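You operate a simulated robot arm through the tools that you are given. There is no shell and no other tool. Be economical: measure what you need, move in short steps, check, and stop when the job is done.

The job below is to be done with a simulated robot arm. You get a single attempt, and the scene is never put back.

JOB
Test the emergency stop: hit it, twist it free, reset and restart.

It is judged by the outcome, as a careful person would: the job done as asked, and still so three seconds after it is handed in. It fails if anything else is knocked over, pushed out of place, dropped, spilled or broken.

ROBOT AND FRAMES
A 6-joint arm with a two-finger gripper, fixed in place. Base frame: the origin is at the foot of the arm, x ahead of it, y to its left, z up. Lengths are in m, angles in rad, forces in N, time in s.
Its first joint turns from -2.897 to 2.897 rad. Payload 3.43 kg.
Tool frame: the origin (TCP) lies between the finger pads and is the grasp point; the fingertips stand 0.02 m ahead of it; z points along the fingers, y is the line along which they close. Largest opening 0.19 m; the body of the gripper starts 0.248 m behind the TCP.
Orientation is told as [roll, pitch, yaw] about the base's x, y, z axes, in that order, counted from this pose: with the fingers straight down and closing along the base's y, the tool's x points along the base's -x, its y along +y and its z along -z.

CONTROLS
- The arm moves only by the tool apply_moves. Its arguments are lists of equal length, an entry for each row: "dr": the turn, a rotation vector about the tool's x, y, z in units of 120 degrees (1.0 is 120 degrees), a list of three; "travel": the shift along the tool's x, y, z in units of 250 mm (1.0 is 250 mm), a list of three; "fingers": the finger opening in m, from 0 to 0.19. In form: {"dr": [[ax, ay, az], ...], "travel": [[tx, ty, tz], ...], "fingers": [fingers, ...]}. A call has 1 to 8 rows; each row is the pose to reach, as a shift and turn from the pose commanded when the call began, along the tool's axes at that moment. A call with a number of a shift or a turn outside -1 to 1 is refused whole. Each row takes 0.2 s and may step no farther than 0.05 m and 0.15 rad from the row before; otherwise, or with a gripper value out of range, the whole call is refused. A pose out of reach is approached as far as the arm can. The call stops where the force on the tool passes 90 N (or 10 N more than at its start, if that is more) or the arm is blocked; 0.2 s more then pass. The fingers move at their own pace (about 0.153 m/s each) and stop on an object; they squeeze with about 22 N. The grip force told is the motor's: it shows also when the fingers shut on nothing. Time passes only in rows, and 0.2 s behind the last, so rows that repeat a pose let the fingers close. It gives the time, the measured TCP pose, the force on the tool (base axes), the opening and the grip force at its end, in the units of the frame above (readings bear some noise), with the torque about the TCP (base axes, N m) and any sound that the robot's microphone picked up.
- Cameras (640 x 400 px; columns grow to the right, rows downward): "scene" is fixed at [0.056, -0.6597, 1.6598]; the picture's right is [0.88, -0.48, 0.00], its down [-0.10, -0.19, -0.98] and it looks along [0.47, 0.86, -0.22] (base axes); focal length 331 px, centre (320, 200). "wrist" rides on the gripper at [0.07, -0.008, -0.288] in the tool frame; the picture's right is [0.12, 0.99, 0.00], its down [-0.96, 0.12, -0.25] and it looks along [-0.24, 0.03, 0.97] (tool axes); focal length 261 px, centre (320, 200). There is no depth. A picture from a camera that has moved, and an enlarged one, comes with that camera's place and axes in the base frame and with its lens. The place of the scene camera against the robot may be out by one fixed shift of up to 0.012 m in any direction.
- snapshot(camera): a new picture of that camera. The clock stands still meanwhile.
- move_column(by): slides the trunk up (or, below 0, down) by that many m; the arm rides with it, the base frame stays. It gives what a move gives, with no picture.
- inspect(camera, box): a new picture of the part [left, top, right, bottom] of that camera's present view, enlarged. The clock stands still meanwhile.
- finish_job(): hands the job in; it is judged then, once.

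Work in short steps. Places have to be worked out from the pictures, the camera data and where the tool is seen: move nearer, look again, correct. Check each grasp and each placing, and mend what went wrong. Open the gripper and draw the arm clear of the work before you hand the job in, unless the task says otherwise; then end with one line.

The tools are called by a JSON object that holds its "fn" and its "kwargs". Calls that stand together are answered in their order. apply_moves: Moves the arm, as the interface text tells. Its arguments: {"type":"object","properties":{"dr":{"type":"array","items":{"type":"array","items":{"type":"number"}}},"travel":{"type":"array","items":{"type":"array","items":{"type":"number"}}},"fingers":{"type":"array","items":{"type":"number"}}},"required":["dr","travel","fingers"]} The other tools are called the same way: move_column (by) slides the trunk up or down; snapshot (camera) takes a picture; inspect (camera, box) takes an enlarged picture of a part of a camera's view; finish_job () hands the job in.

At the start:

```text
t: 0.0
position: [0.7259, -0.1314, 1.4259]
orientation: [0.0, 0.0, 0.001]
ft_force: [0.2, 0.0, 0.1]
moment: [-0.01, -0.01, -0.01]
gripper_width: 0.19
finger_force: 0.0
trunk travel left (down, up): [-0.375, 0.065]
```

scene: 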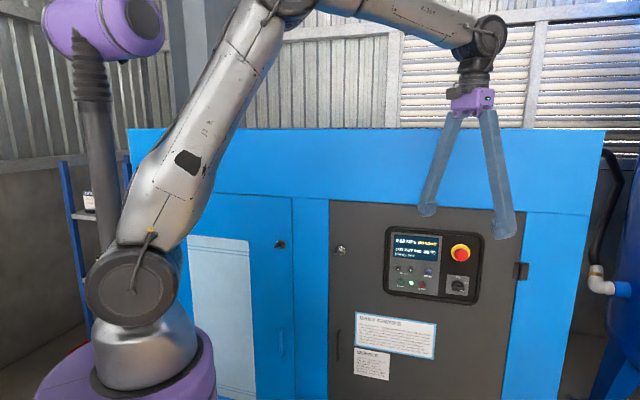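
wrist: 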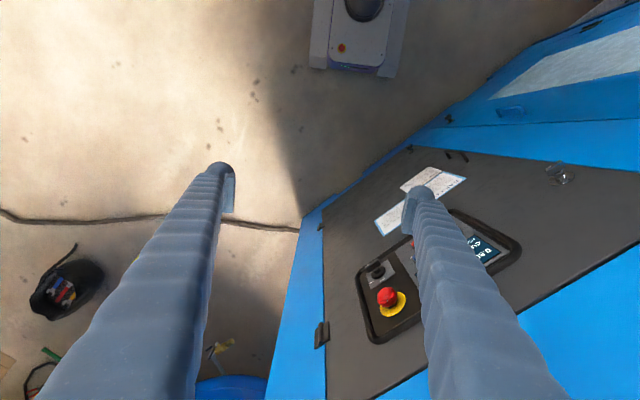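

The panel with the e-stop is on a vertical cabinet face. I'll enlarge both views to read the controls.

{"fn": "inspect", "kwargs": {"camera": "scene", "box": [380, 220, 490, 305]}}

{"fn": "inspect", "kwargs": {"camera": "scene", "box": [345, 305, 445, 385]}}

{"fn": "inspect", "kwargs": {"camera": "wrist", "box": [340, 160, 540, 360]}}

```text
4.71 times, centred on (435, 262) of scene
camera zoom: at [0.056, -0.6597, 1.6598], right [0.88, -0.48, 0.0], down [-0.1, -0.19, -0.98], along [0.47, 0.86, -0.22], focal length 1557 px, centre (-221, -94)
```

zoom: 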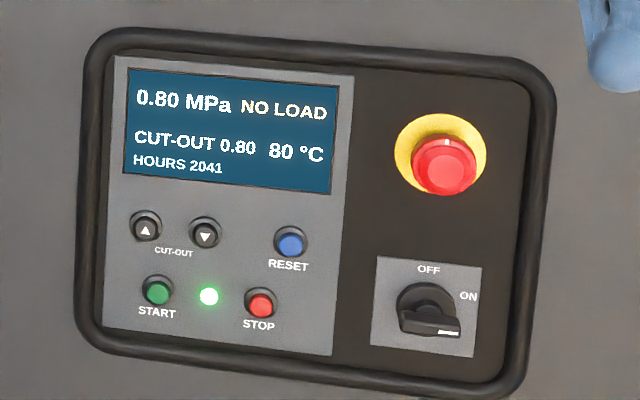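

```text
5.00 times, centred on (395, 345) of scene
camera zoom: at [0.056, -0.6597, 1.6598], right [0.88, -0.48, 0.0], down [-0.1, -0.19, -0.98], along [0.47, 0.86, -0.22], focal length 1654 px, centre (-55, -525)
```

zoom: 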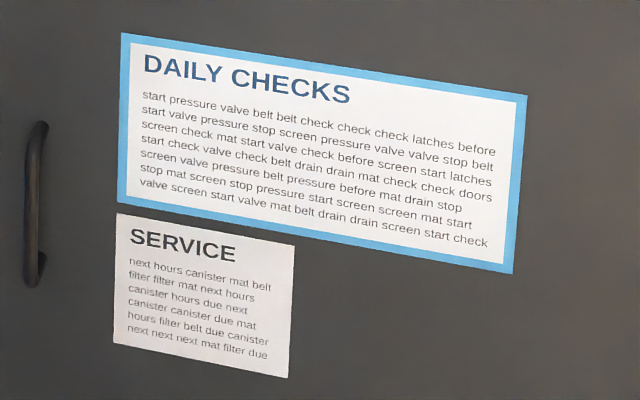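

```text
2.00 times, centred on (440, 260) of wrist
camera zoom: at [0.656, -0.1399, 1.716], right [-0.12, 0.99, 0.0], down [0.96, 0.12, 0.25], along [0.24, 0.03, -0.97], focal length 521 px, centre (80, 80)
```

zoom: 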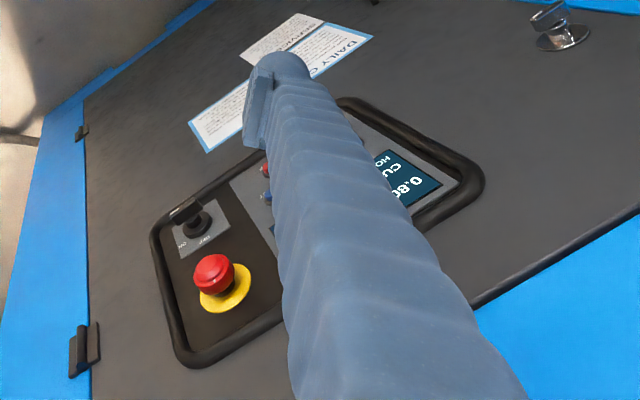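

Triangulating, the e-stop is near (0.97, 0.035, 1.23), and the panel is vertical, facing about (-0.7, -0.7, 0). I'll start turning the tool to point horizontally at the panel, keeping the TCP in place.

{"fn": "apply_moves", "kwargs": {"dr": [[-0.0244, -0.059, -0.0244], [-0.0488, -0.118, -0.0488], [-0.0732, -0.177, -0.0732], [-0.0977, -0.236, -0.0977], [-0.1221, -0.295, -0.1221], [-0.1465, -0.354, -0.1465]], "travel": [[0, 0, 0], [0, 0, 0], [0, 0, 0], [0, 0, 0], [0, 0, 0], [0, 0, 0]], "fingers": [0.19, 0.15, 0.1, 0.05, 0, 0]}}

```text
t: 1.4
position: [0.7263, -0.1329, 1.4278]
orientation: [0.234, -0.774, 0.228]
ft_force: [0.2, -0.6, 0.7]
moment: [0.08, 0.01, 0.03]
gripper_width: 0.0001
finger_force: 22.3
trunk travel left (down, up): [-0.375, 0.065]
```

The first half went as expected, so I'll do the second half of the turn.

{"fn": "apply_moves", "kwargs": {"dr": [[-0.0244, -0.059, -0.0244], [-0.0488, -0.118, -0.0488], [-0.0732, -0.177, -0.0732], [-0.0977, -0.236, -0.0977], [-0.1221, -0.295, -0.1221], [-0.1465, -0.354, -0.1465]], "travel": [[0, 0, 0], [0, 0, 0], [0, 0, 0], [0, 0, 0], [0, 0, 0], [0, 0, 0]], "fingers": [0, 0, 0, 0, 0, 0]}}

{"fn": "snapshot", "kwargs": {"camera": "scene"}}

{"fn": "snapshot", "kwargs": {"camera": "wrist"}}

```text
t: 2.8
position: [0.7276, -0.1337, 1.4272]
orientation: [-3.137, -1.569, -2.363]
ft_force: [0.4, -1.4, 0.3]
moment: [0.02, -0.08, 0.12]
gripper_width: 0.0
finger_force: 22.0
trunk travel left (down, up): [-0.375, 0.065]
```

```text
taken
```

scene: 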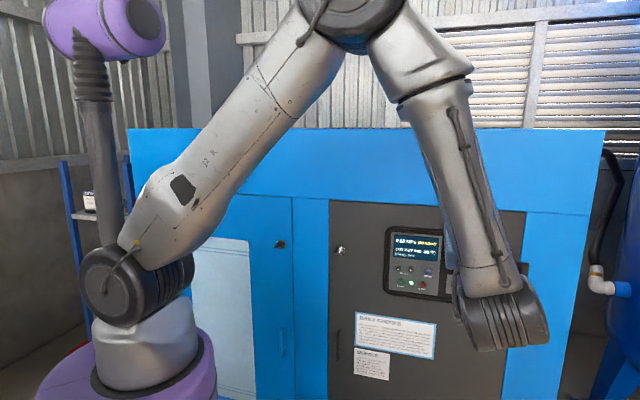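

```text
taken
camera wrist: at [0.5302, -0.3422, 1.3577], right [-0.7, 0.7, -0.12], down [-0.26, -0.09, 0.96], along [0.66, 0.71, 0.25], focal length 261 px, centre (320, 200)
```

wrist: 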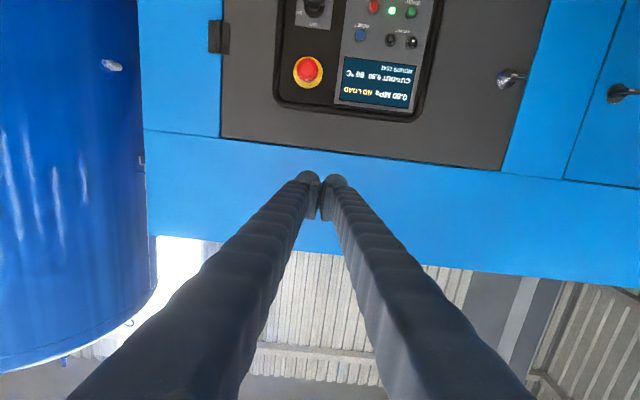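

The tool now faces the panel squarely with 0.29 m of clearance. I'll lower the trunk 0.19 m to e-stop height.

{"fn": "move_column", "kwargs": {"by": -0.19}}

{"fn": "snapshot", "kwargs": {"camera": "wrist"}}

{"fn": "inspect", "kwargs": {"camera": "wrist", "box": [240, 90, 440, 290]}}

```text
t: 4.9
position: [0.7265, -0.1317, 1.2389]
orientation: [3.052, -1.571, -2.263]
ft_force: [0.2, 0.1, 0.4]
moment: [-0.04, 0.0, -0.02]
gripper_width: 0.0001
finger_force: 22.5
trunk travel left (down, up): [-0.185, 0.255]
```

```text
taken
camera wrist: at [0.5284, -0.3409, 1.1692], right [-0.7, 0.7, -0.12], down [-0.26, -0.09, 0.96], along [0.66, 0.71, 0.25], focal length 261 px, centre (320, 200)
```

wrist: 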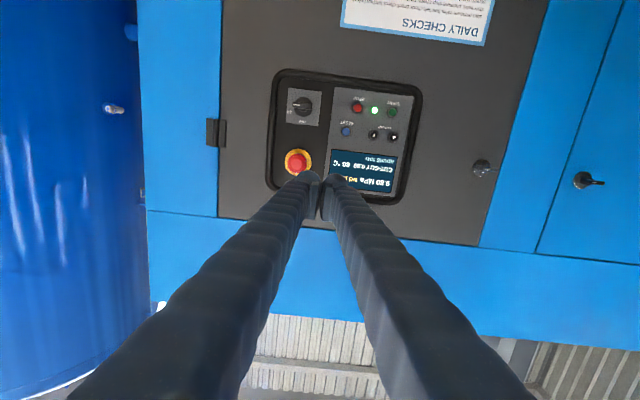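

```text
2.00 times, centred on (340, 190) of wrist
camera zoom: at [0.5284, -0.3409, 1.1692], right [-0.7, 0.7, -0.12], down [-0.26, -0.09, 0.96], along [0.66, 0.71, 0.25], focal length 521 px, centre (280, 220)
```

zoom: 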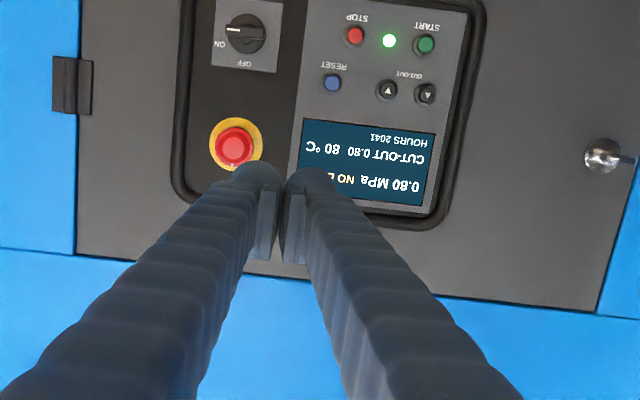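

The e-stop head comes out at about n=0.7125 along the panel normal, t=0.654 across and z=1.240. I'll shift sideways 47 mm and go 0.18 m forward, then look again.

{"fn": "apply_moves", "kwargs": {"dr": [[0, 0, 0], [0, 0, 0], [0, 0, 0], [0, 0, 0], [0, 0, 0]], "travel": [[0, -0.094, 0], [0, -0.188, 0.1], [0, -0.188, 0.29], [0, -0.188, 0.48], [0, -0.188, 0.67]], "fingers": [0, 0, 0, 0, 0]}}

{"fn": "snapshot", "kwargs": {"camera": "wrist"}}

{"fn": "snapshot", "kwargs": {"camera": "scene"}}

```text
t: 6.1
position: [0.8792, -0.0456, 1.2384]
orientation: [1.303, -1.571, -0.519]
ft_force: [0.0, 0.1, 0.1]
moment: [0.0, 0.0, 0.06]
gripper_width: 0.0
finger_force: 22.4
trunk travel left (down, up): [-0.185, 0.255]
```

```text
taken
camera wrist: at [0.6819, -0.2546, 1.1684], right [-0.7, 0.7, -0.12], down [-0.26, -0.09, 0.96], along [0.66, 0.71, 0.25], focal length 261 px, centre (320, 200)
```

wrist: 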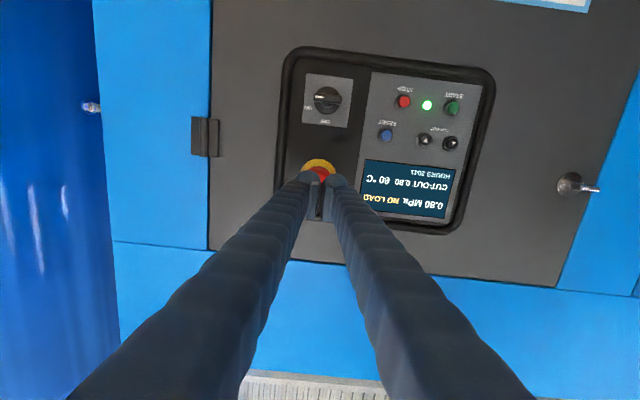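

```text
taken
```

scene: 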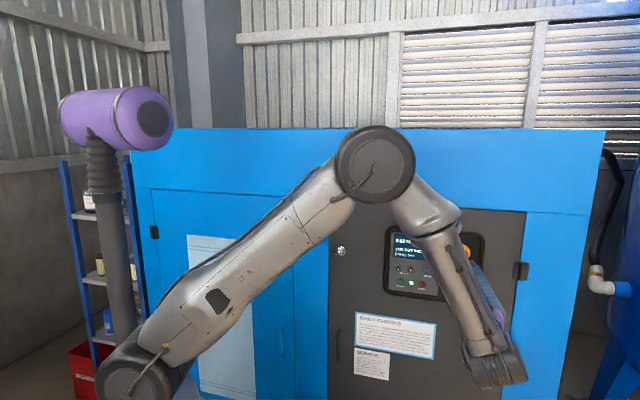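

Aligned so far. I'll enlarge the panel view from here to get exact button positions.

{"fn": "inspect", "kwargs": {"camera": "wrist", "box": [280, 60, 480, 185]}}

{"fn": "inspect", "kwargs": {"camera": "wrist", "box": [280, 140, 360, 190]}}

{"fn": "inspect", "kwargs": {"camera": "scene", "box": [380, 220, 490, 305]}}

```text
3.20 times, centred on (380, 122) of wrist
camera zoom: at [0.6819, -0.2546, 1.1684], right [-0.7, 0.7, -0.12], down [-0.26, -0.09, 0.96], along [0.66, 0.71, 0.25], focal length 834 px, centre (128, 448)
```

zoom: 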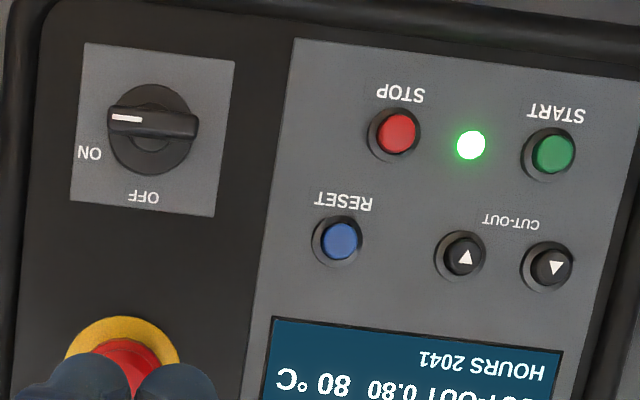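

```text
8.00 times, centred on (320, 165) of wrist
camera zoom: at [0.6819, -0.2546, 1.1684], right [-0.7, 0.7, -0.12], down [-0.26, -0.09, 0.96], along [0.66, 0.71, 0.25], focal length 2085 px, centre (320, 480)
```

zoom: 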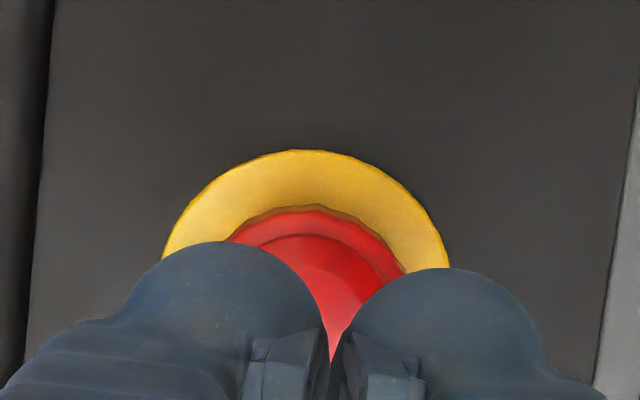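

```text
4.71 times, centred on (435, 262) of scene
camera zoom: at [0.056, -0.6597, 1.6598], right [0.88, -0.48, 0.0], down [-0.1, -0.19, -0.98], along [0.47, 0.86, -0.22], focal length 1557 px, centre (-221, -94)
```

zoom: 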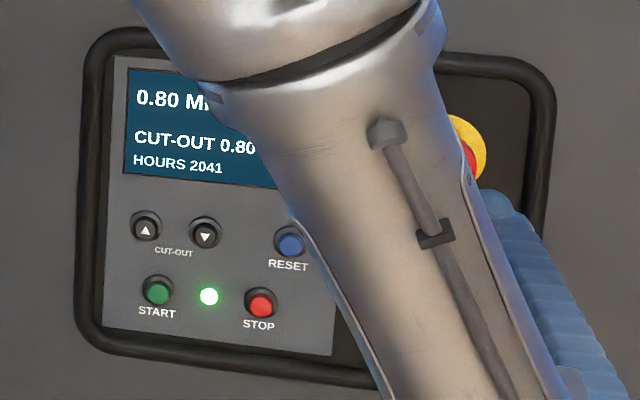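

The tool is centred on the e-stop within about 3 mm; tips should be about 90 mm short of the head. I'll advance in shrinking steps until I feel contact.

{"fn": "apply_moves", "kwargs": {"dr": [[0, 0, 0], [0, 0, 0], [0, 0, 0], [0, 0, 0], [0, 0, 0], [0, 0, 0]], "travel": [[0, 0, 0.14], [0, 0, 0.24], [0, 0, 0.3], [0, 0, 0.34], [0, 0, 0.36], [0, 0, 0.38]], "fingers": [0, 0, 0, 0, 0, 0]}}

{"fn": "snapshot", "kwargs": {"camera": "wrist"}}

```text
t: 7.5
position: [0.9441, 0.0191, 1.2383]
orientation: [1.652, -1.571, -0.867]
ft_force: [-4.5, -1.2, -2.0]
moment: [-0.03, 0.01, -0.03]
gripper_width: 0.0
finger_force: 22.4
trunk travel left (down, up): [-0.185, 0.255]
heard: click
```

```text
taken
camera wrist: at [0.7467, -0.1892, 1.1689], right [-0.7, 0.7, -0.12], down [-0.26, -0.09, 0.96], along [0.67, 0.71, 0.25], focal length 261 px, centre (320, 200)
```

wrist: 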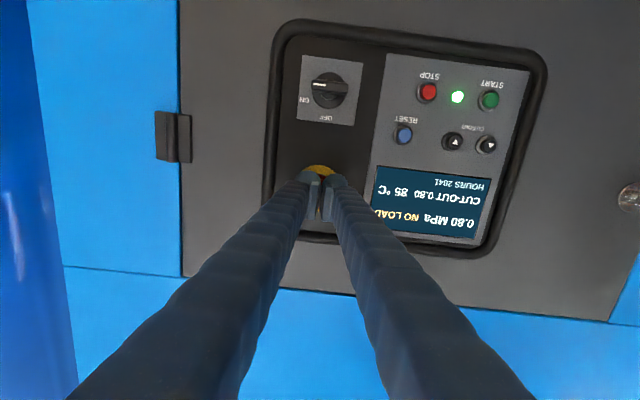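

A click was heard with slight force (tip at n≈0.701), but the lamp still looks green. I'll check the display before pressing further.

{"fn": "inspect", "kwargs": {"camera": "wrist", "box": [280, 70, 520, 230]}}

{"fn": "inspect", "kwargs": {"camera": "scene", "box": [380, 220, 490, 305]}}

```text
2.50 times, centred on (400, 150) of wrist
camera zoom: at [0.7467, -0.1892, 1.1689], right [-0.7, 0.7, -0.12], down [-0.26, -0.09, 0.96], along [0.67, 0.71, 0.25], focal length 652 px, centre (120, 325)
```

zoom: 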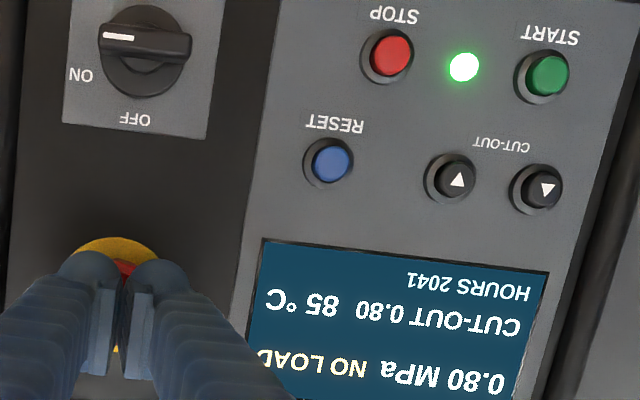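

```text
4.71 times, centred on (435, 262) of scene
camera zoom: at [0.056, -0.6597, 1.6598], right [0.88, -0.48, 0.0], down [-0.1, -0.19, -0.98], along [0.47, 0.86, -0.22], focal length 1557 px, centre (-221, -94)
```

zoom: 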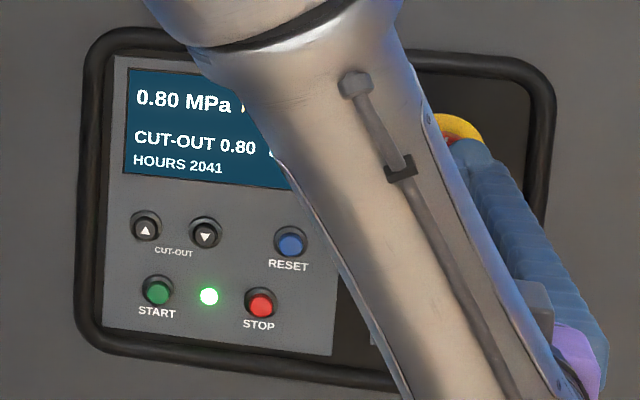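

The machine is still running, so it isn't latched. I'll push further in small steps.

{"fn": "apply_moves", "kwargs": {"dr": [[0, 0, 0], [0, 0, 0], [0, 0, 0], [0, 0, 0]], "travel": [[0, 0, 0.012], [0, 0, 0.024], [0, 0, 0.036], [0, 0, 0.048]], "fingers": [0, 0, 0, 0]}}

{"fn": "inspect", "kwargs": {"camera": "wrist", "box": [280, 50, 520, 210]}}

```text
t: 8.5
position: [0.9466, 0.0241, 1.2393]
orientation: [1.628, -1.567, -0.846]
ft_force: [-67.0, -49.6, -24.6]
moment: [-0.62, 0.1, -0.06]
gripper_width: 0.006
finger_force: 34.6
trunk travel left (down, up): [-0.185, 0.255]
```

```text
2.50 times, centred on (400, 130) of wrist
camera zoom: at [0.7495, -0.1856, 1.1691], right [-0.7, 0.7, -0.12], down [-0.26, -0.09, 0.96], along [0.67, 0.7, 0.25], focal length 652 px, centre (120, 375)
```

zoom: 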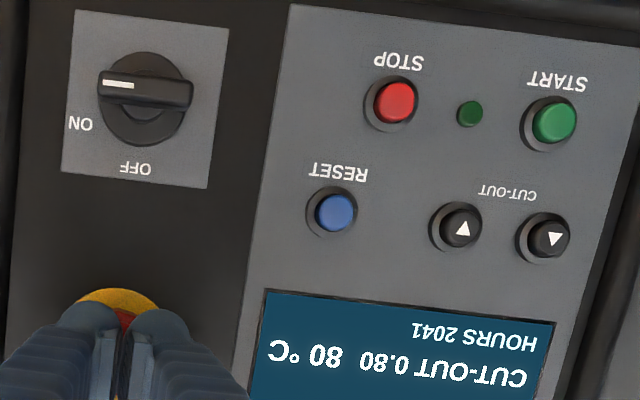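

The lamp went out, so the e-stop tripped. I'll back off 70 mm and check the latch and display.

{"fn": "apply_moves", "kwargs": {"dr": [[0, 0, 0], [0, 0, 0], [0, 0, 0]], "travel": [[0, 0, -0.08], [0, 0, -0.2], [0, 0, -0.32]], "fingers": [0, 0, 0.09]}}

{"fn": "snapshot", "kwargs": {"camera": "wrist"}}

{"fn": "inspect", "kwargs": {"camera": "wrist", "box": [260, 60, 480, 220]}}

```text
t: 9.3
position: [0.8978, -0.0268, 1.2426]
orientation: [-2.561, -1.571, -2.937]
ft_force: [-0.1, 0.0, -0.3]
moment: [0.02, -0.03, -0.02]
gripper_width: 0.0904
finger_force: 0.0
trunk travel left (down, up): [-0.185, 0.255]
```

```text
taken
camera wrist: at [0.6992, -0.2364, 1.1718], right [-0.7, 0.7, -0.12], down [-0.26, -0.09, 0.96], along [0.66, 0.71, 0.25], focal length 261 px, centre (320, 200)
```

wrist: 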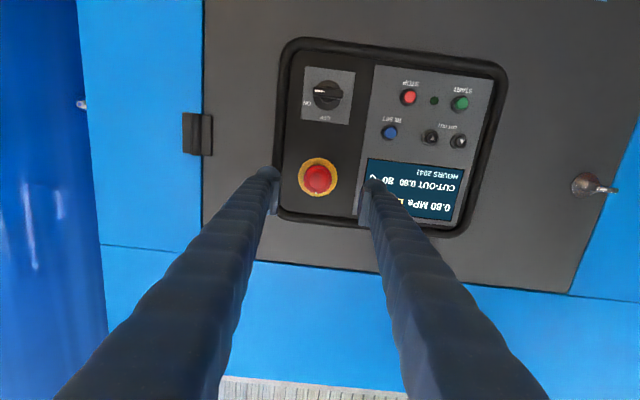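

```text
2.50 times, centred on (370, 140) of wrist
camera zoom: at [0.6992, -0.2364, 1.1718], right [-0.7, 0.7, -0.12], down [-0.26, -0.09, 0.96], along [0.66, 0.71, 0.25], focal length 652 px, centre (195, 350)
```

zoom: 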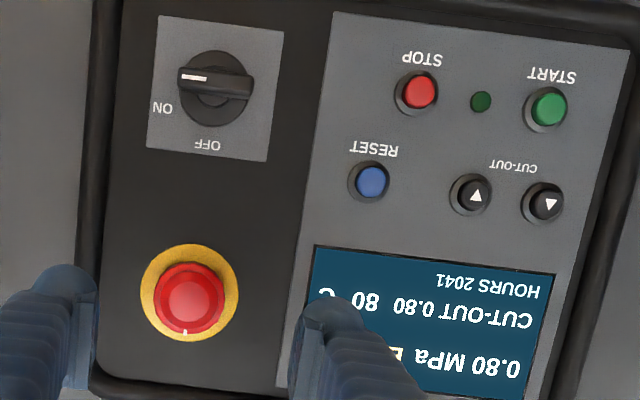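

The button is latched: the lamp is off and an "E…" message shows. The head is about 41 mm wide, offset roughly +7 mm in tool x and -4 mm in tool y. I'll recentre, set a narrow opening because the bezel is close, move nearer and look.

{"fn": "apply_moves", "kwargs": {"dr": [[0, 0, 0], [0, 0, 0], [0, 0, 0]], "travel": [[0.03, -0.016, 0], [0.03, -0.016, 0.1], [0.03, -0.016, 0.16]], "fingers": [0.06, 0.058, 0.058]}}

{"fn": "inspect", "kwargs": {"camera": "wrist", "box": [260, 110, 380, 210]}}

{"fn": "snapshot", "kwargs": {"camera": "wrist"}}

```text
t: 10.1
position: [0.9281, -0.0007, 1.2316]
orientation: [1.111, -1.57, -0.324]
ft_force: [0.1, 0.5, -0.3]
moment: [0.01, 0.01, -0.02]
gripper_width: 0.0578
finger_force: 0.0
trunk travel left (down, up): [-0.185, 0.255]
```

```text
4.00 times, centred on (320, 160) of wrist
camera zoom: at [0.7309, -0.2097, 1.1633], right [-0.7, 0.7, -0.12], down [-0.26, -0.09, 0.96], along [0.66, 0.71, 0.25], focal length 1043 px, centre (320, 360)
```

zoom: 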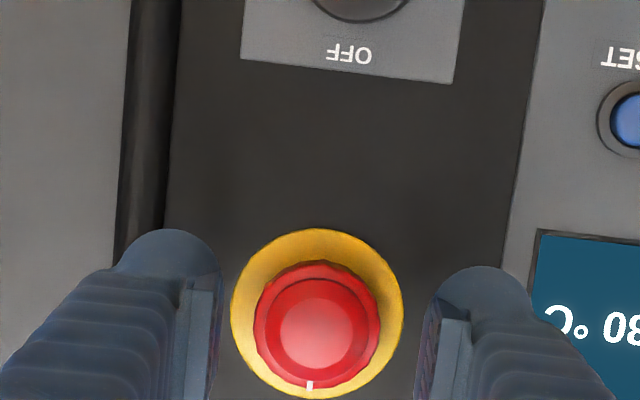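

```text
taken
camera wrist: at [0.7309, -0.2097, 1.1633], right [-0.7, 0.7, -0.12], down [-0.26, -0.09, 0.96], along [0.66, 0.71, 0.25], focal length 261 px, centre (320, 200)
```

wrist: 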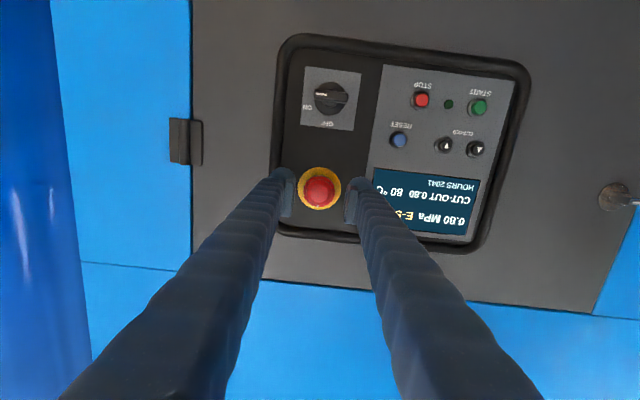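

Head is centred sideways and about 3 mm high. I'll correct that, slide the open fingers over it (tips to n≈0.717), and close.

{"fn": "apply_moves", "kwargs": {"dr": [[0, 0, 0], [0, 0, 0], [0, 0, 0], [0, 0, 0]], "travel": [[-0.01, 0, 0.05], [-0.01, 0, 0.1], [-0.01, 0, 0.14], [-0.01, 0, 0.164]], "fingers": [0.058, 0.058, 0.058, 0.058]}}

{"fn": "inspect", "kwargs": {"camera": "wrist", "box": [260, 110, 380, 210]}}

```text
t: 11.1
position: [0.9575, 0.0279, 1.2318]
orientation: [0.933, -1.572, -0.15]
ft_force: [0.2, 0.5, -0.2]
moment: [-0.03, -0.01, 0.01]
gripper_width: 0.0577
finger_force: 0.0
trunk travel left (down, up): [-0.185, 0.255]
```

```text
4.00 times, centred on (320, 160) of wrist
camera zoom: at [0.7604, -0.1816, 1.1632], right [-0.7, 0.7, -0.12], down [-0.26, -0.09, 0.96], along [0.66, 0.71, 0.25], focal length 1043 px, centre (320, 360)
```

zoom: 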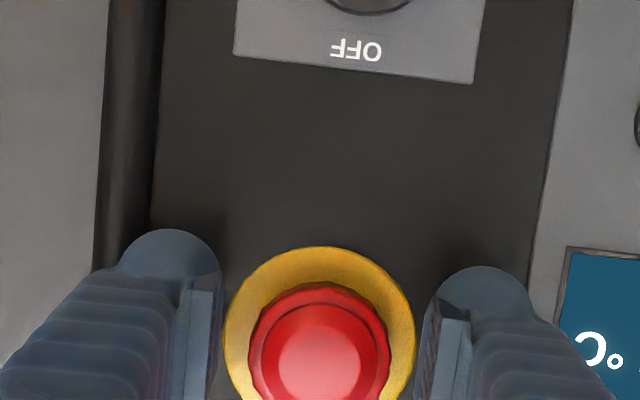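

Head sits centred between the pads. I'll close gently.

{"fn": "apply_moves", "kwargs": {"dr": [[0, 0, 0], [0, 0, 0], [0, 0, 0]], "travel": [[-0.008, 0, 0], [-0.008, 0, 0], [-0.008, 0, 0]], "fingers": [0.045, 0.03, 0.03]}}

```text
t: 11.9
position: [0.9557, 0.0247, 1.2357]
orientation: [2.078, -1.569, -1.297]
ft_force: [-23.9, -21.4, -6.1]
moment: [0.0, 0.0, 0.79]
gripper_width: 0.0311
finger_force: 0.5
trunk travel left (down, up): [-0.185, 0.255]
```

Opening went to 31 mm with about 32 N pushing back, so it may have slipped over the head edge. I'll look.

{"fn": "inspect", "kwargs": {"camera": "wrist", "box": [260, 110, 380, 210]}}

{"fn": "snapshot", "kwargs": {"camera": "wrist"}}

```text
4.00 times, centred on (320, 160) of wrist
camera zoom: at [0.758, -0.1845, 1.1661], right [-0.7, 0.7, -0.12], down [-0.26, -0.09, 0.96], along [0.67, 0.7, 0.25], focal length 1043 px, centre (320, 360)
```

zoom: 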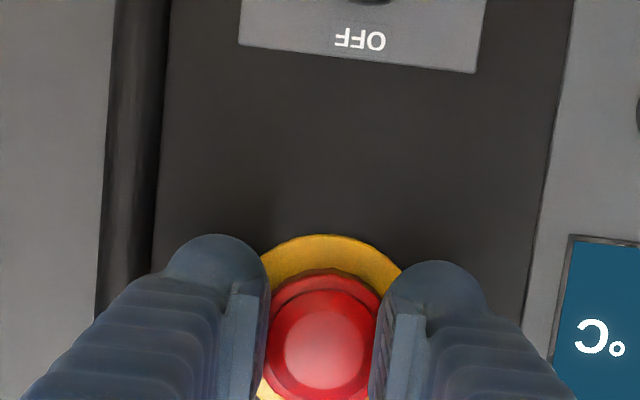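

```text
taken
camera wrist: at [0.758, -0.1845, 1.1661], right [-0.7, 0.7, -0.12], down [-0.26, -0.09, 0.96], along [0.67, 0.7, 0.25], focal length 261 px, centre (320, 200)
```

wrist: 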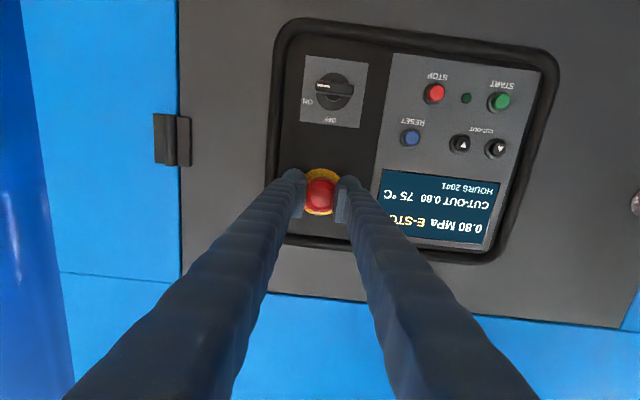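

The head's front rim is tapered and the pads slid forward on it; I need a deeper bite. I'll reopen and creep forward in 2 mm steps.

{"fn": "apply_moves", "kwargs": {"dr": [[0, 0, 0], [0, 0, 0], [0, 0, 0], [0, 0, 0], [0, 0, 0]], "travel": [[0, 0, -0.012], [0, 0, -0.012], [0, 0, 0.008], [0, 0, 0.016], [0, 0, 0.024]], "fingers": [0.058, 0.058, 0.058, 0.058, 0.058]}}

{"fn": "inspect", "kwargs": {"camera": "wrist", "box": [260, 130, 380, 230]}}

```text
t: 13.1
position: [0.9625, 0.0314, 1.2351]
orientation: [1.288, -1.57, -0.501]
ft_force: [0.4, -0.8, -0.6]
moment: [0.06, 0.0, -0.02]
gripper_width: 0.0579
finger_force: 0.0
trunk travel left (down, up): [-0.185, 0.255]
```

```text
4.00 times, centred on (320, 180) of wrist
camera zoom: at [0.7643, -0.1774, 1.1653], right [-0.7, 0.7, -0.12], down [-0.26, -0.09, 0.96], along [0.66, 0.71, 0.25], focal length 1043 px, centre (320, 280)
```

zoom: 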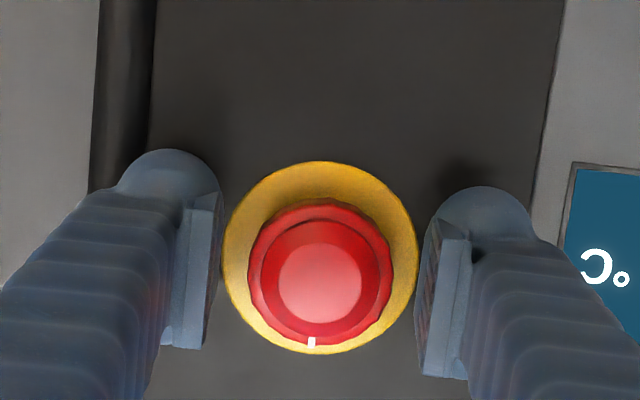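

No contact yet; the wide scalloped rim is at the back. I'll go 6 mm deeper.

{"fn": "apply_moves", "kwargs": {"dr": [[0, 0, 0], [0, 0, 0], [0, 0, 0], [0, 0, 0]], "travel": [[0, 0, 0.008], [0, 0, 0.016], [0, 0, 0.024], [0, 0, 0.024]], "fingers": [0.058, 0.058, 0.058, 0.058]}}

{"fn": "inspect", "kwargs": {"camera": "wrist", "box": [260, 130, 380, 230]}}

```text
t: 14.1
position: [0.9654, 0.0355, 1.2349]
orientation: [1.498, -1.572, -0.712]
ft_force: [0.4, -0.3, 0.1]
moment: [-0.02, 0.04, 0.02]
gripper_width: 0.0579
finger_force: 0.1
trunk travel left (down, up): [-0.185, 0.255]
```

```text
4.00 times, centred on (320, 180) of wrist
camera zoom: at [0.7684, -0.174, 1.1658], right [-0.7, 0.7, -0.12], down [-0.26, -0.09, 0.96], along [0.66, 0.71, 0.25], focal length 1043 px, centre (320, 280)
```

zoom: 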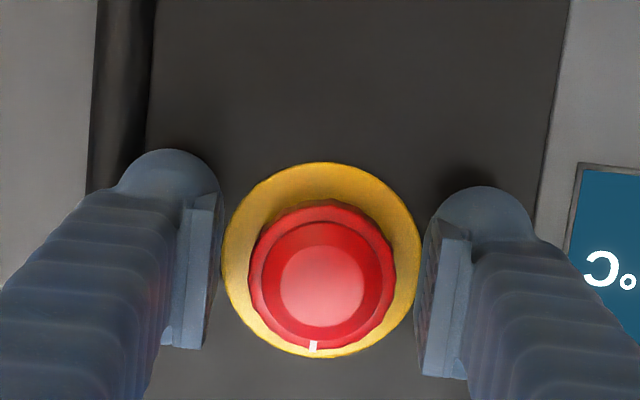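

Still free, tips now at n≈0.728, about 22 mm past the head front. I'll close here.

{"fn": "apply_moves", "kwargs": {"dr": [[0, 0, 0], [0, 0, 0], [0, 0, 0]], "travel": [[0, 0, 0], [0, 0, 0], [0, 0, 0]], "fingers": [0.045, 0.034, 0.034]}}

{"fn": "inspect", "kwargs": {"camera": "wrist", "box": [260, 130, 380, 230]}}

```text
t: 14.9
position: [0.9651, 0.0365, 1.2353]
orientation: [0.804, -1.573, -0.02]
ft_force: [-4.2, 4.0, -1.7]
moment: [0.01, -0.02, 0.06]
gripper_width: 0.042
finger_force: 45.1
trunk travel left (down, up): [-0.185, 0.255]
```

```text
4.00 times, centred on (320, 180) of wrist
camera zoom: at [0.768, -0.1735, 1.1659], right [-0.7, 0.7, -0.12], down [-0.26, -0.09, 0.96], along [0.66, 0.71, 0.25], focal length 1043 px, centre (320, 280)
```

zoom: 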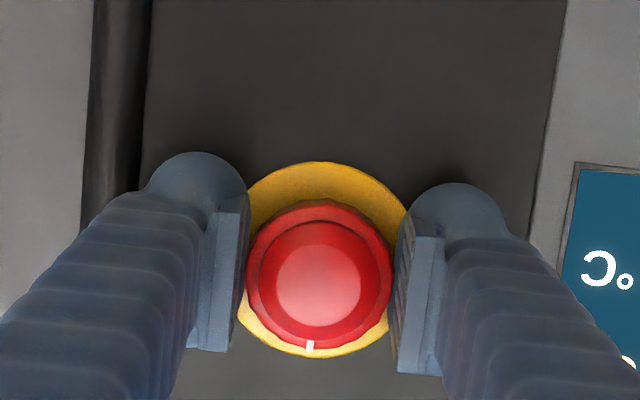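

Firm grip at 42 mm on the rim. Twisting clockwise (positive about tool z) in small steps.

{"fn": "apply_moves", "kwargs": {"dr": [[0, 0, 0.06], [0, 0, 0.12], [0, 0, 0.18], [0, 0, 0.24], [0, 0, 0.3]], "travel": [[0, 0, 0], [0, 0, 0], [0, 0, 0], [0, 0, 0], [0, 0, 0]], "fingers": [0.034, 0.034, 0.034, 0.034, 0.034]}}

{"fn": "snapshot", "kwargs": {"camera": "wrist"}}

{"fn": "inspect", "kwargs": {"camera": "wrist", "box": [260, 130, 380, 230]}}

```text
t: 16.1
position: [0.9642, 0.0372, 1.2357]
orientation: [1.568, -0.939, -0.786]
ft_force: [-15.0, 7.6, -1.5]
moment: [-0.1, 0.04, 0.16]
gripper_width: 0.0423
finger_force: 44.8
trunk travel left (down, up): [-0.185, 0.255]
```

```text
taken
camera wrist: at [0.7362, -0.1421, 1.1749], right [-0.62, 0.62, 0.49], down [0.16, -0.51, 0.85], along [0.77, 0.6, 0.22], focal length 261 px, centre (320, 200)
```

wrist: 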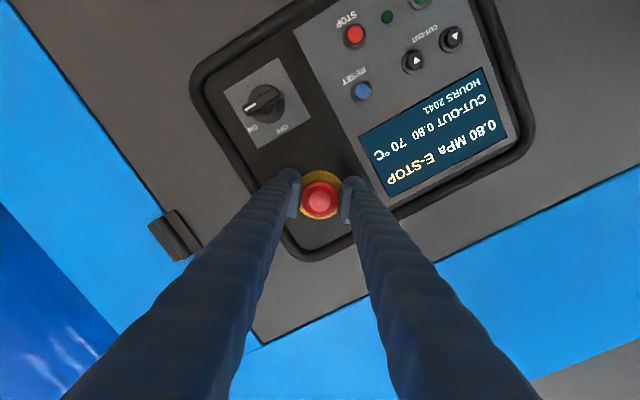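

```text
4.00 times, centred on (320, 180) of wrist
camera zoom: at [0.7362, -0.1421, 1.1749], right [-0.62, 0.62, 0.49], down [0.16, -0.51, 0.85], along [0.77, 0.6, 0.22], focal length 1043 px, centre (320, 280)
```

zoom: 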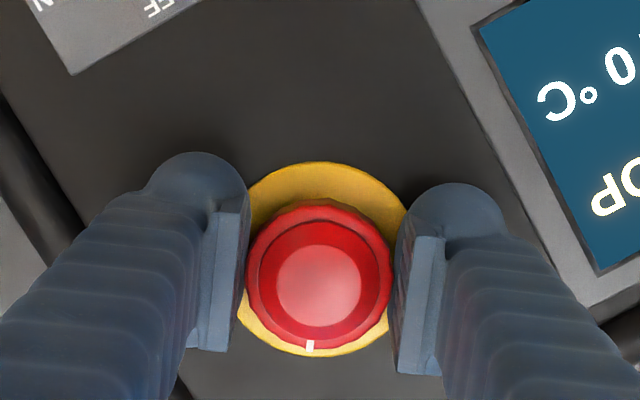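

The head is turning with the gripper (36° so far) and hasn't released. I'll continue clockwise.

{"fn": "apply_moves", "kwargs": {"dr": [[0, 0, 0.06], [0, 0, 0.12], [0, 0, 0.18], [0, 0, 0.24]], "travel": [[0, 0, 0], [0, 0, 0], [0, 0, 0], [0, 0, 0]], "fingers": [0.034, 0.034, 0.034, 0.034]}}

{"fn": "inspect", "kwargs": {"camera": "wrist", "box": [260, 130, 380, 230]}}

{"fn": "snapshot", "kwargs": {"camera": "wrist"}}

```text
t: 17.1
position: [0.9633, 0.0381, 1.2363]
orientation: [1.571, -0.437, -0.784]
ft_force: [-18.1, 11.4, 2.4]
moment: [0.02, -0.05, 0.16]
gripper_width: 0.0425
finger_force: 44.7
trunk travel left (down, up): [-0.185, 0.255]
```

```text
4.00 times, centred on (320, 180) of wrist
camera zoom: at [0.7177, -0.1236, 1.2001], right [-0.38, 0.37, 0.85], down [0.41, -0.76, 0.51], along [0.83, 0.54, 0.13], focal length 1043 px, centre (320, 280)
```

zoom: 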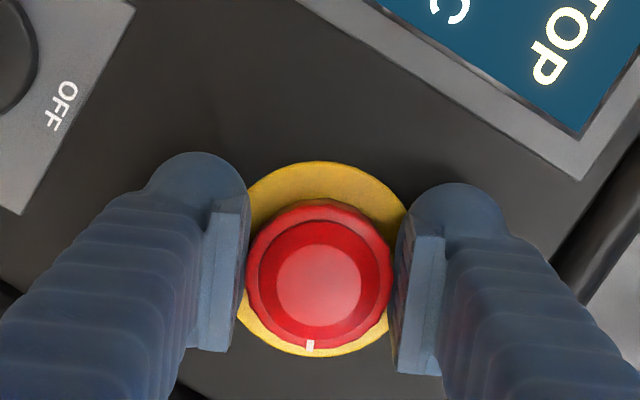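

```text
taken
camera wrist: at [0.7177, -0.1236, 1.2001], right [-0.38, 0.37, 0.85], down [0.41, -0.76, 0.51], along [0.83, 0.54, 0.13], focal length 261 px, centre (320, 200)
```

wrist: 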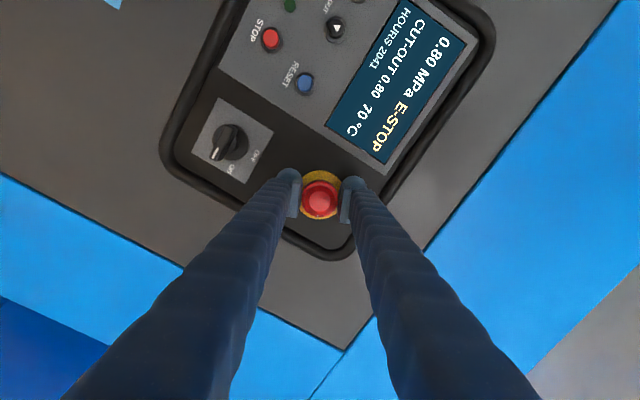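

65° turned. The residual backward force hints that the button may be free but held in by the pads; I'll open to see whether it pops out.

{"fn": "apply_moves", "kwargs": {"dr": [[0, 0, 0], [0, 0, 0]], "travel": [[0, 0, 0], [0, 0, 0]], "fingers": [0.056, 0.056]}}

{"fn": "inspect", "kwargs": {"camera": "wrist", "box": [260, 130, 380, 230]}}

```text
t: 17.7
position: [0.9666, 0.0356, 1.2358]
orientation: [1.57, -0.44, -0.787]
ft_force: [0.0, 0.2, -0.9]
moment: [-0.04, 0.0, 0.02]
gripper_width: 0.0557
finger_force: 0.0
trunk travel left (down, up): [-0.185, 0.255]
```

```text
4.00 times, centred on (320, 180) of wrist
camera zoom: at [0.72, -0.125, 1.1985], right [-0.37, 0.38, 0.85], down [0.41, -0.76, 0.51], along [0.83, 0.54, 0.13], focal length 1043 px, centre (320, 280)
```

zoom: 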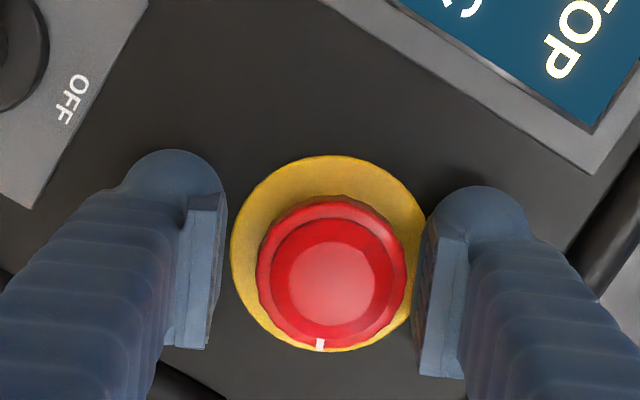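

The head looks slightly larger/closer relative to its ring, suggesting it popped out about 5 mm. I'll retreat 90 mm, unwinding the wrist, and compare.

{"fn": "apply_moves", "kwargs": {"dr": [[0, 0, 0], [0, 0, -0.05], [0, 0, -0.12], [0, 0, -0.19], [0, 0, -0.26], [0, 0, -0.33], [0, 0, -0.4], [0, 0, -0.47]], "travel": [[0, 0, -0.16], [0, 0, -0.3], [0, 0, -0.37], [0, 0, -0.37], [0, 0, -0.37], [0, 0, -0.37], [0, 0, -0.37], [0, 0, -0.37]], "fingers": [0.056, 0.056, 0.056, 0.056, 0.056, 0.056, 0.056, 0.056]}}

{"fn": "apply_moves", "kwargs": {"dr": [[0, 0, -0.07]], "travel": [[0, 0, 0]], "fingers": [0.09]}}

{"fn": "inspect", "kwargs": {"camera": "wrist", "box": [260, 60, 480, 220]}}

{"fn": "inspect", "kwargs": {"camera": "scene", "box": [380, 220, 490, 305]}}

```text
t: 19.5
position: [0.8991, -0.0295, 1.2343]
orientation: [1.572, -1.425, -0.785]
ft_force: [-0.7, -0.1, -0.3]
moment: [-0.01, 0.02, -0.03]
gripper_width: 0.056
finger_force: 0.0
trunk travel left (down, up): [-0.185, 0.255]
```

```text
t: 19.9
position: [0.9004, -0.028, 1.2348]
orientation: [-1.5, -1.568, 2.282]
ft_force: [0.4, -0.6, 0.4]
moment: [0.0, 0.01, 0.0]
gripper_width: 0.0902
finger_force: 0.0
trunk travel left (down, up): [-0.185, 0.255]
```

```text
2.50 times, centred on (370, 140) of wrist
camera zoom: at [0.7026, -0.2387, 1.1659], right [-0.7, 0.7, -0.12], down [-0.26, -0.09, 0.96], along [0.66, 0.71, 0.25], focal length 652 px, centre (195, 350)
```

zoom: 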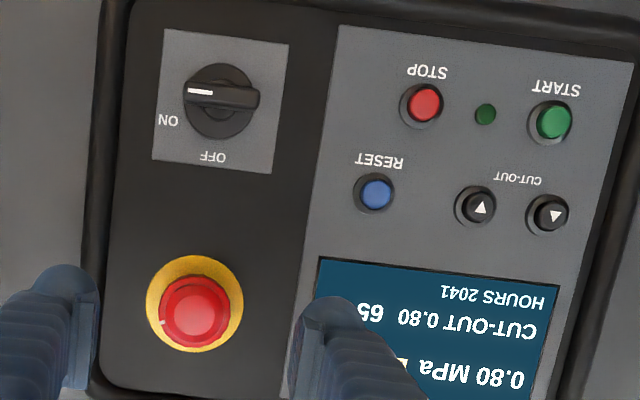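

```text
4.71 times, centred on (435, 262) of scene
camera zoom: at [0.056, -0.6597, 1.6598], right [0.88, -0.48, 0.0], down [-0.1, -0.19, -0.98], along [0.47, 0.86, -0.22], focal length 1557 px, centre (-221, -94)
```

zoom: 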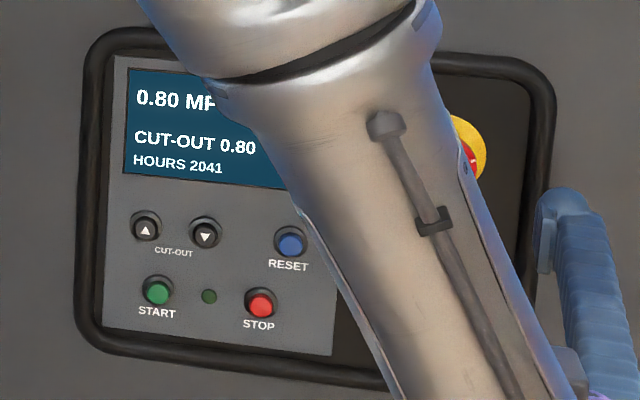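

The mark now points right (turned clockwise about 65–70°) and stayed; the head seems out slightly. I'll line up on RESET with closed fingers: about +79 mm tool x and +100 mm tool y.

{"fn": "apply_moves", "kwargs": {"dr": [[0, 0, 0], [0, 0, 0], [0, 0, 0], [0, 0, 0]], "travel": [[0.08, 0.1, 0], [0.16, 0.2, 0], [0.24, 0.3, 0], [0.317, 0.4, 0.1]], "fingers": [0, 0, 0, 0]}}

{"fn": "snapshot", "kwargs": {"camera": "wrist"}}

{"fn": "inspect", "kwargs": {"camera": "wrist", "box": [280, 110, 400, 210]}}

{"fn": "inspect", "kwargs": {"camera": "scene", "box": [380, 220, 490, 305]}}

```text
t: 20.9
position: [0.8473, 0.0565, 1.1555]
orientation: [1.579, -1.571, -0.795]
ft_force: [-0.8, -1.1, -0.4]
moment: [0.01, 0.0, 0.11]
gripper_width: 0.0
finger_force: 21.8
trunk travel left (down, up): [-0.185, 0.255]
```

```text
taken
camera wrist: at [0.6501, -0.1522, 1.0858], right [-0.7, 0.7, -0.12], down [-0.26, -0.09, 0.96], along [0.66, 0.71, 0.25], focal length 261 px, centre (320, 200)
```

wrist: 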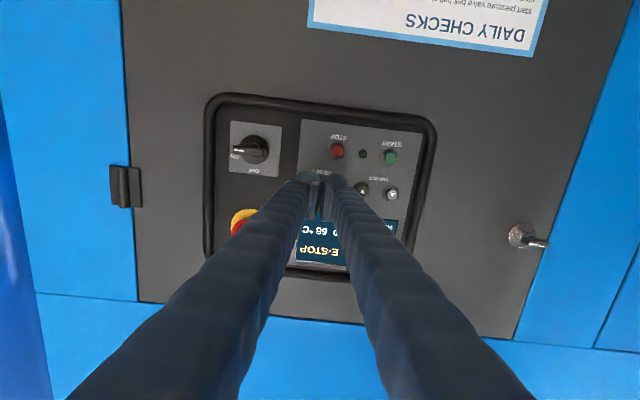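

```text
4.00 times, centred on (340, 160) of wrist
camera zoom: at [0.6501, -0.1522, 1.0858], right [-0.7, 0.7, -0.12], down [-0.26, -0.09, 0.96], along [0.66, 0.71, 0.25], focal length 1043 px, centre (240, 360)
```

zoom: 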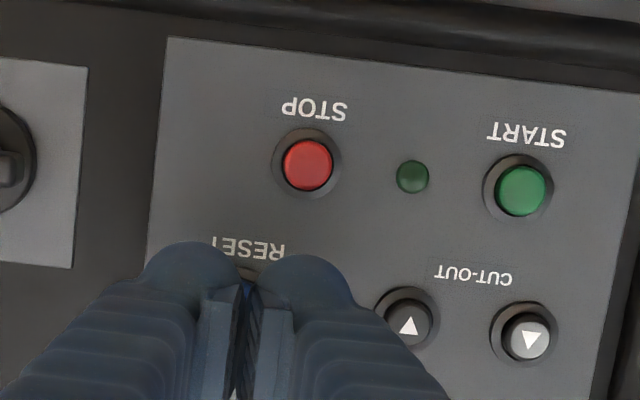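

```text
4.71 times, centred on (435, 262) of scene
camera zoom: at [0.056, -0.6597, 1.6598], right [0.88, -0.48, 0.0], down [-0.1, -0.19, -0.98], along [0.47, 0.86, -0.22], focal length 1557 px, centre (-221, -94)
```

zoom: 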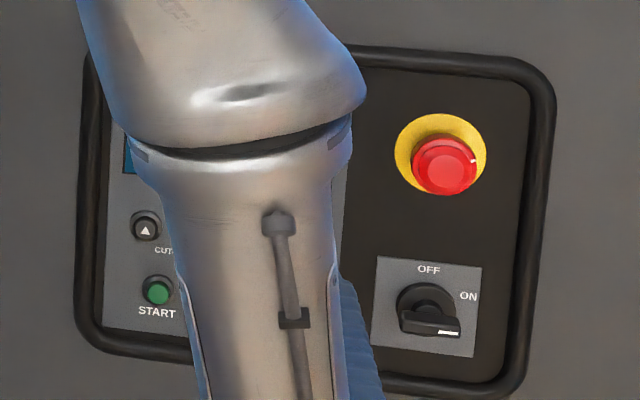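

The scene view shows the e-stop head back out at its original position, so it is released. RESET is within about 3 mm of the tool axis; I'll advance to it with small final steps.

{"fn": "apply_moves", "kwargs": {"dr": [[0, 0, 0], [0, 0, 0], [0, 0, 0], [0, 0, 0], [0, 0, 0], [0, 0, 0]], "travel": [[-0.01, 0.003, 0.14], [-0.01, 0.003, 0.2], [-0.01, 0.003, 0.22], [-0.01, 0.003, 0.236], [-0.01, 0.003, 0.248], [-0.01, 0.003, 0.26]], "fingers": [0, 0, 0, 0, 0, 0]}}

{"fn": "inspect", "kwargs": {"camera": "wrist", "box": [250, 110, 410, 260]}}

```text
t: 22.3
position: [0.8931, 0.1047, 1.1582]
orientation: [1.421, -1.569, -0.632]
ft_force: [-3.9, -4.9, -1.5]
moment: [-0.01, 0.02, -0.07]
gripper_width: 0.0002
finger_force: 21.9
trunk travel left (down, up): [-0.185, 0.255]
heard: click
```

```text
2.67 times, centred on (330, 185) of wrist
camera zoom: at [0.695, -0.1048, 1.0887], right [-0.7, 0.7, -0.12], down [-0.26, -0.09, 0.96], along [0.67, 0.7, 0.25], focal length 695 px, centre (293, 240)
```

zoom: 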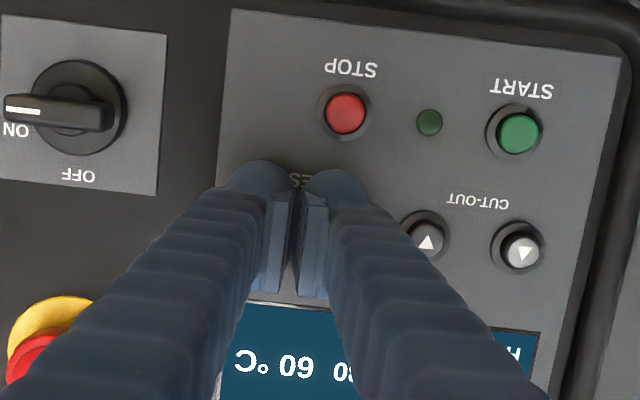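

A click and about 6 N at tip n≈0.726. I'll back off and read the display.

{"fn": "apply_moves", "kwargs": {"dr": [[0, 0, 0], [0, 0, 0], [0, 0, 0]], "travel": [[0, 0, -0.08], [0, 0, -0.2], [0.1, 0.15, -0.26]], "fingers": [0, 0, 0]}}

{"fn": "inspect", "kwargs": {"camera": "wrist", "box": [220, 80, 440, 280]}}

{"fn": "inspect", "kwargs": {"camera": "scene", "box": [380, 220, 490, 305]}}

```text
t: 23.1
position: [0.8289, 0.0814, 1.1423]
orientation: [1.162, -1.562, -0.373]
ft_force: [-0.7, 0.7, -0.3]
moment: [-0.01, -0.01, 0.04]
gripper_width: 0.0
finger_force: 22.3
out of reach, approached as far as the arm can: row 3
trunk travel left (down, up): [-0.185, 0.255]
```

```text
2.00 times, centred on (330, 180) of wrist
camera zoom: at [0.6319, -0.1289, 1.0734], right [-0.71, 0.7, -0.11], down [-0.25, -0.1, 0.96], along [0.66, 0.71, 0.24], focal length 521 px, centre (300, 240)
```

zoom: 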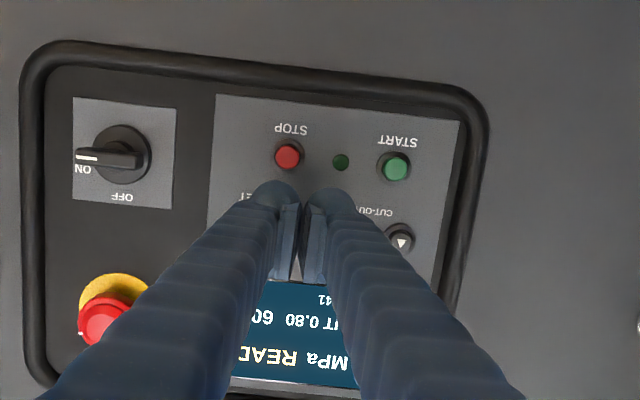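

```text
4.71 times, centred on (435, 262) of scene
camera zoom: at [0.056, -0.6597, 1.6598], right [0.88, -0.48, 0.0], down [-0.1, -0.19, -0.98], along [0.47, 0.86, -0.22], focal length 1557 px, centre (-221, -94)
```

zoom: 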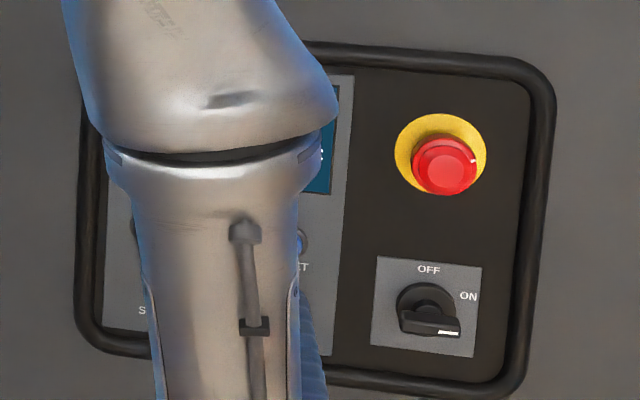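

Display reads READY, so the reset worked. One retreat point was at the arm's inner limit, so I'll move to START staying closer to the panel: forward 40 mm first, and read the pose.

{"fn": "apply_moves", "kwargs": {"dr": [[0, 0, 0]], "travel": [[0, 0, 0.14]], "fingers": [0]}}

```text
t: 23.5
position: [0.8532, 0.1053, 1.1412]
orientation: [1.493, -1.571, -0.708]
ft_force: [-0.4, -0.4, -1.0]
moment: [-0.01, -0.01, 0.05]
gripper_width: 0.0
finger_force: 22.3
trunk travel left (down, up): [-0.185, 0.255]
```

Pose is square again. START should be at +66 mm tool y, +37 mm tool x; I'll traverse at this stand-off (about 25 mm clear of the buttons).

{"fn": "apply_moves", "kwargs": {"dr": [[0, 0, 0], [0, 0, 0]], "travel": [[0.074, 0.133, 0], [0.148, 0.266, 0]], "fingers": [0, 0]}}

{"fn": "snapshot", "kwargs": {"camera": "wrist"}}

{"fn": "inspect", "kwargs": {"camera": "wrist", "box": [240, 110, 400, 230]}}

```text
t: 24.1
position: [0.8393, 0.1399, 1.1332]
orientation: [1.037, -1.54, -0.232]
ft_force: [0.3, -0.7, 0.4]
moment: [0.01, -0.02, 0.07]
gripper_width: 0.0
finger_force: 22.2
out of reach, approached as far as the arm can: row 1, 2
trunk travel left (down, up): [-0.185, 0.255]
```

```text
taken
camera wrist: at [0.644, -0.0713, 1.0678], right [-0.72, 0.69, -0.09], down [-0.22, -0.11, 0.97], along [0.66, 0.72, 0.23], focal length 261 px, centre (320, 200)
```

wrist: 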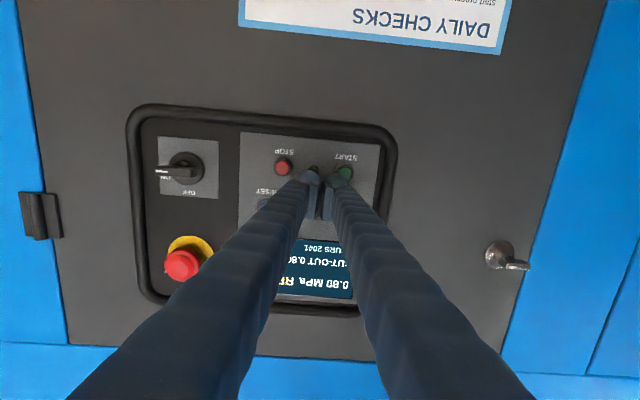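

```text
3.33 times, centred on (320, 170) of wrist
camera zoom: at [0.644, -0.0713, 1.0678], right [-0.72, 0.69, -0.09], down [-0.22, -0.11, 0.97], along [0.66, 0.72, 0.23], focal length 869 px, centre (320, 300)
```

zoom: 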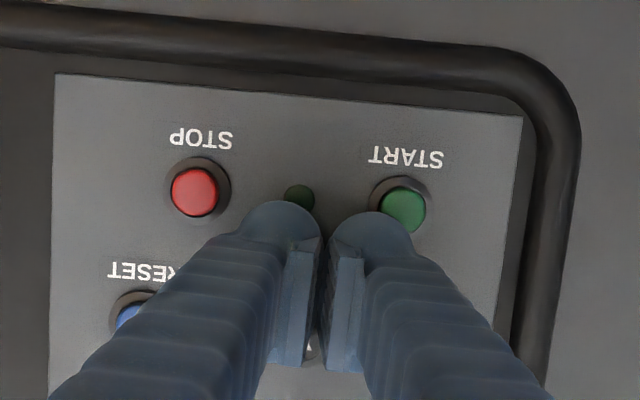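

START is out of reach in this arm posture. I'll lift and back the tool away from the panel, then lower the trunk so the arm works less folded.

{"fn": "apply_moves", "kwargs": {"dr": [[0, 0, 0], [0, 0, 0], [0, 0, 0]], "travel": [[-0.1, 0, -0.04], [-0.25, 0, -0.12], [-0.4, 0, -0.2]], "fingers": [0, 0, 0]}}

```text
t: 24.9
position: [0.8062, 0.1057, 1.23]
orientation: [-1.438, -1.571, 2.223]
ft_force: [-0.9, -0.3, 0.3]
moment: [-0.03, 0.03, -0.04]
gripper_width: 0.0
finger_force: 21.6
out of reach, approached as far as the arm can: row 1
trunk travel left (down, up): [-0.185, 0.255]
```

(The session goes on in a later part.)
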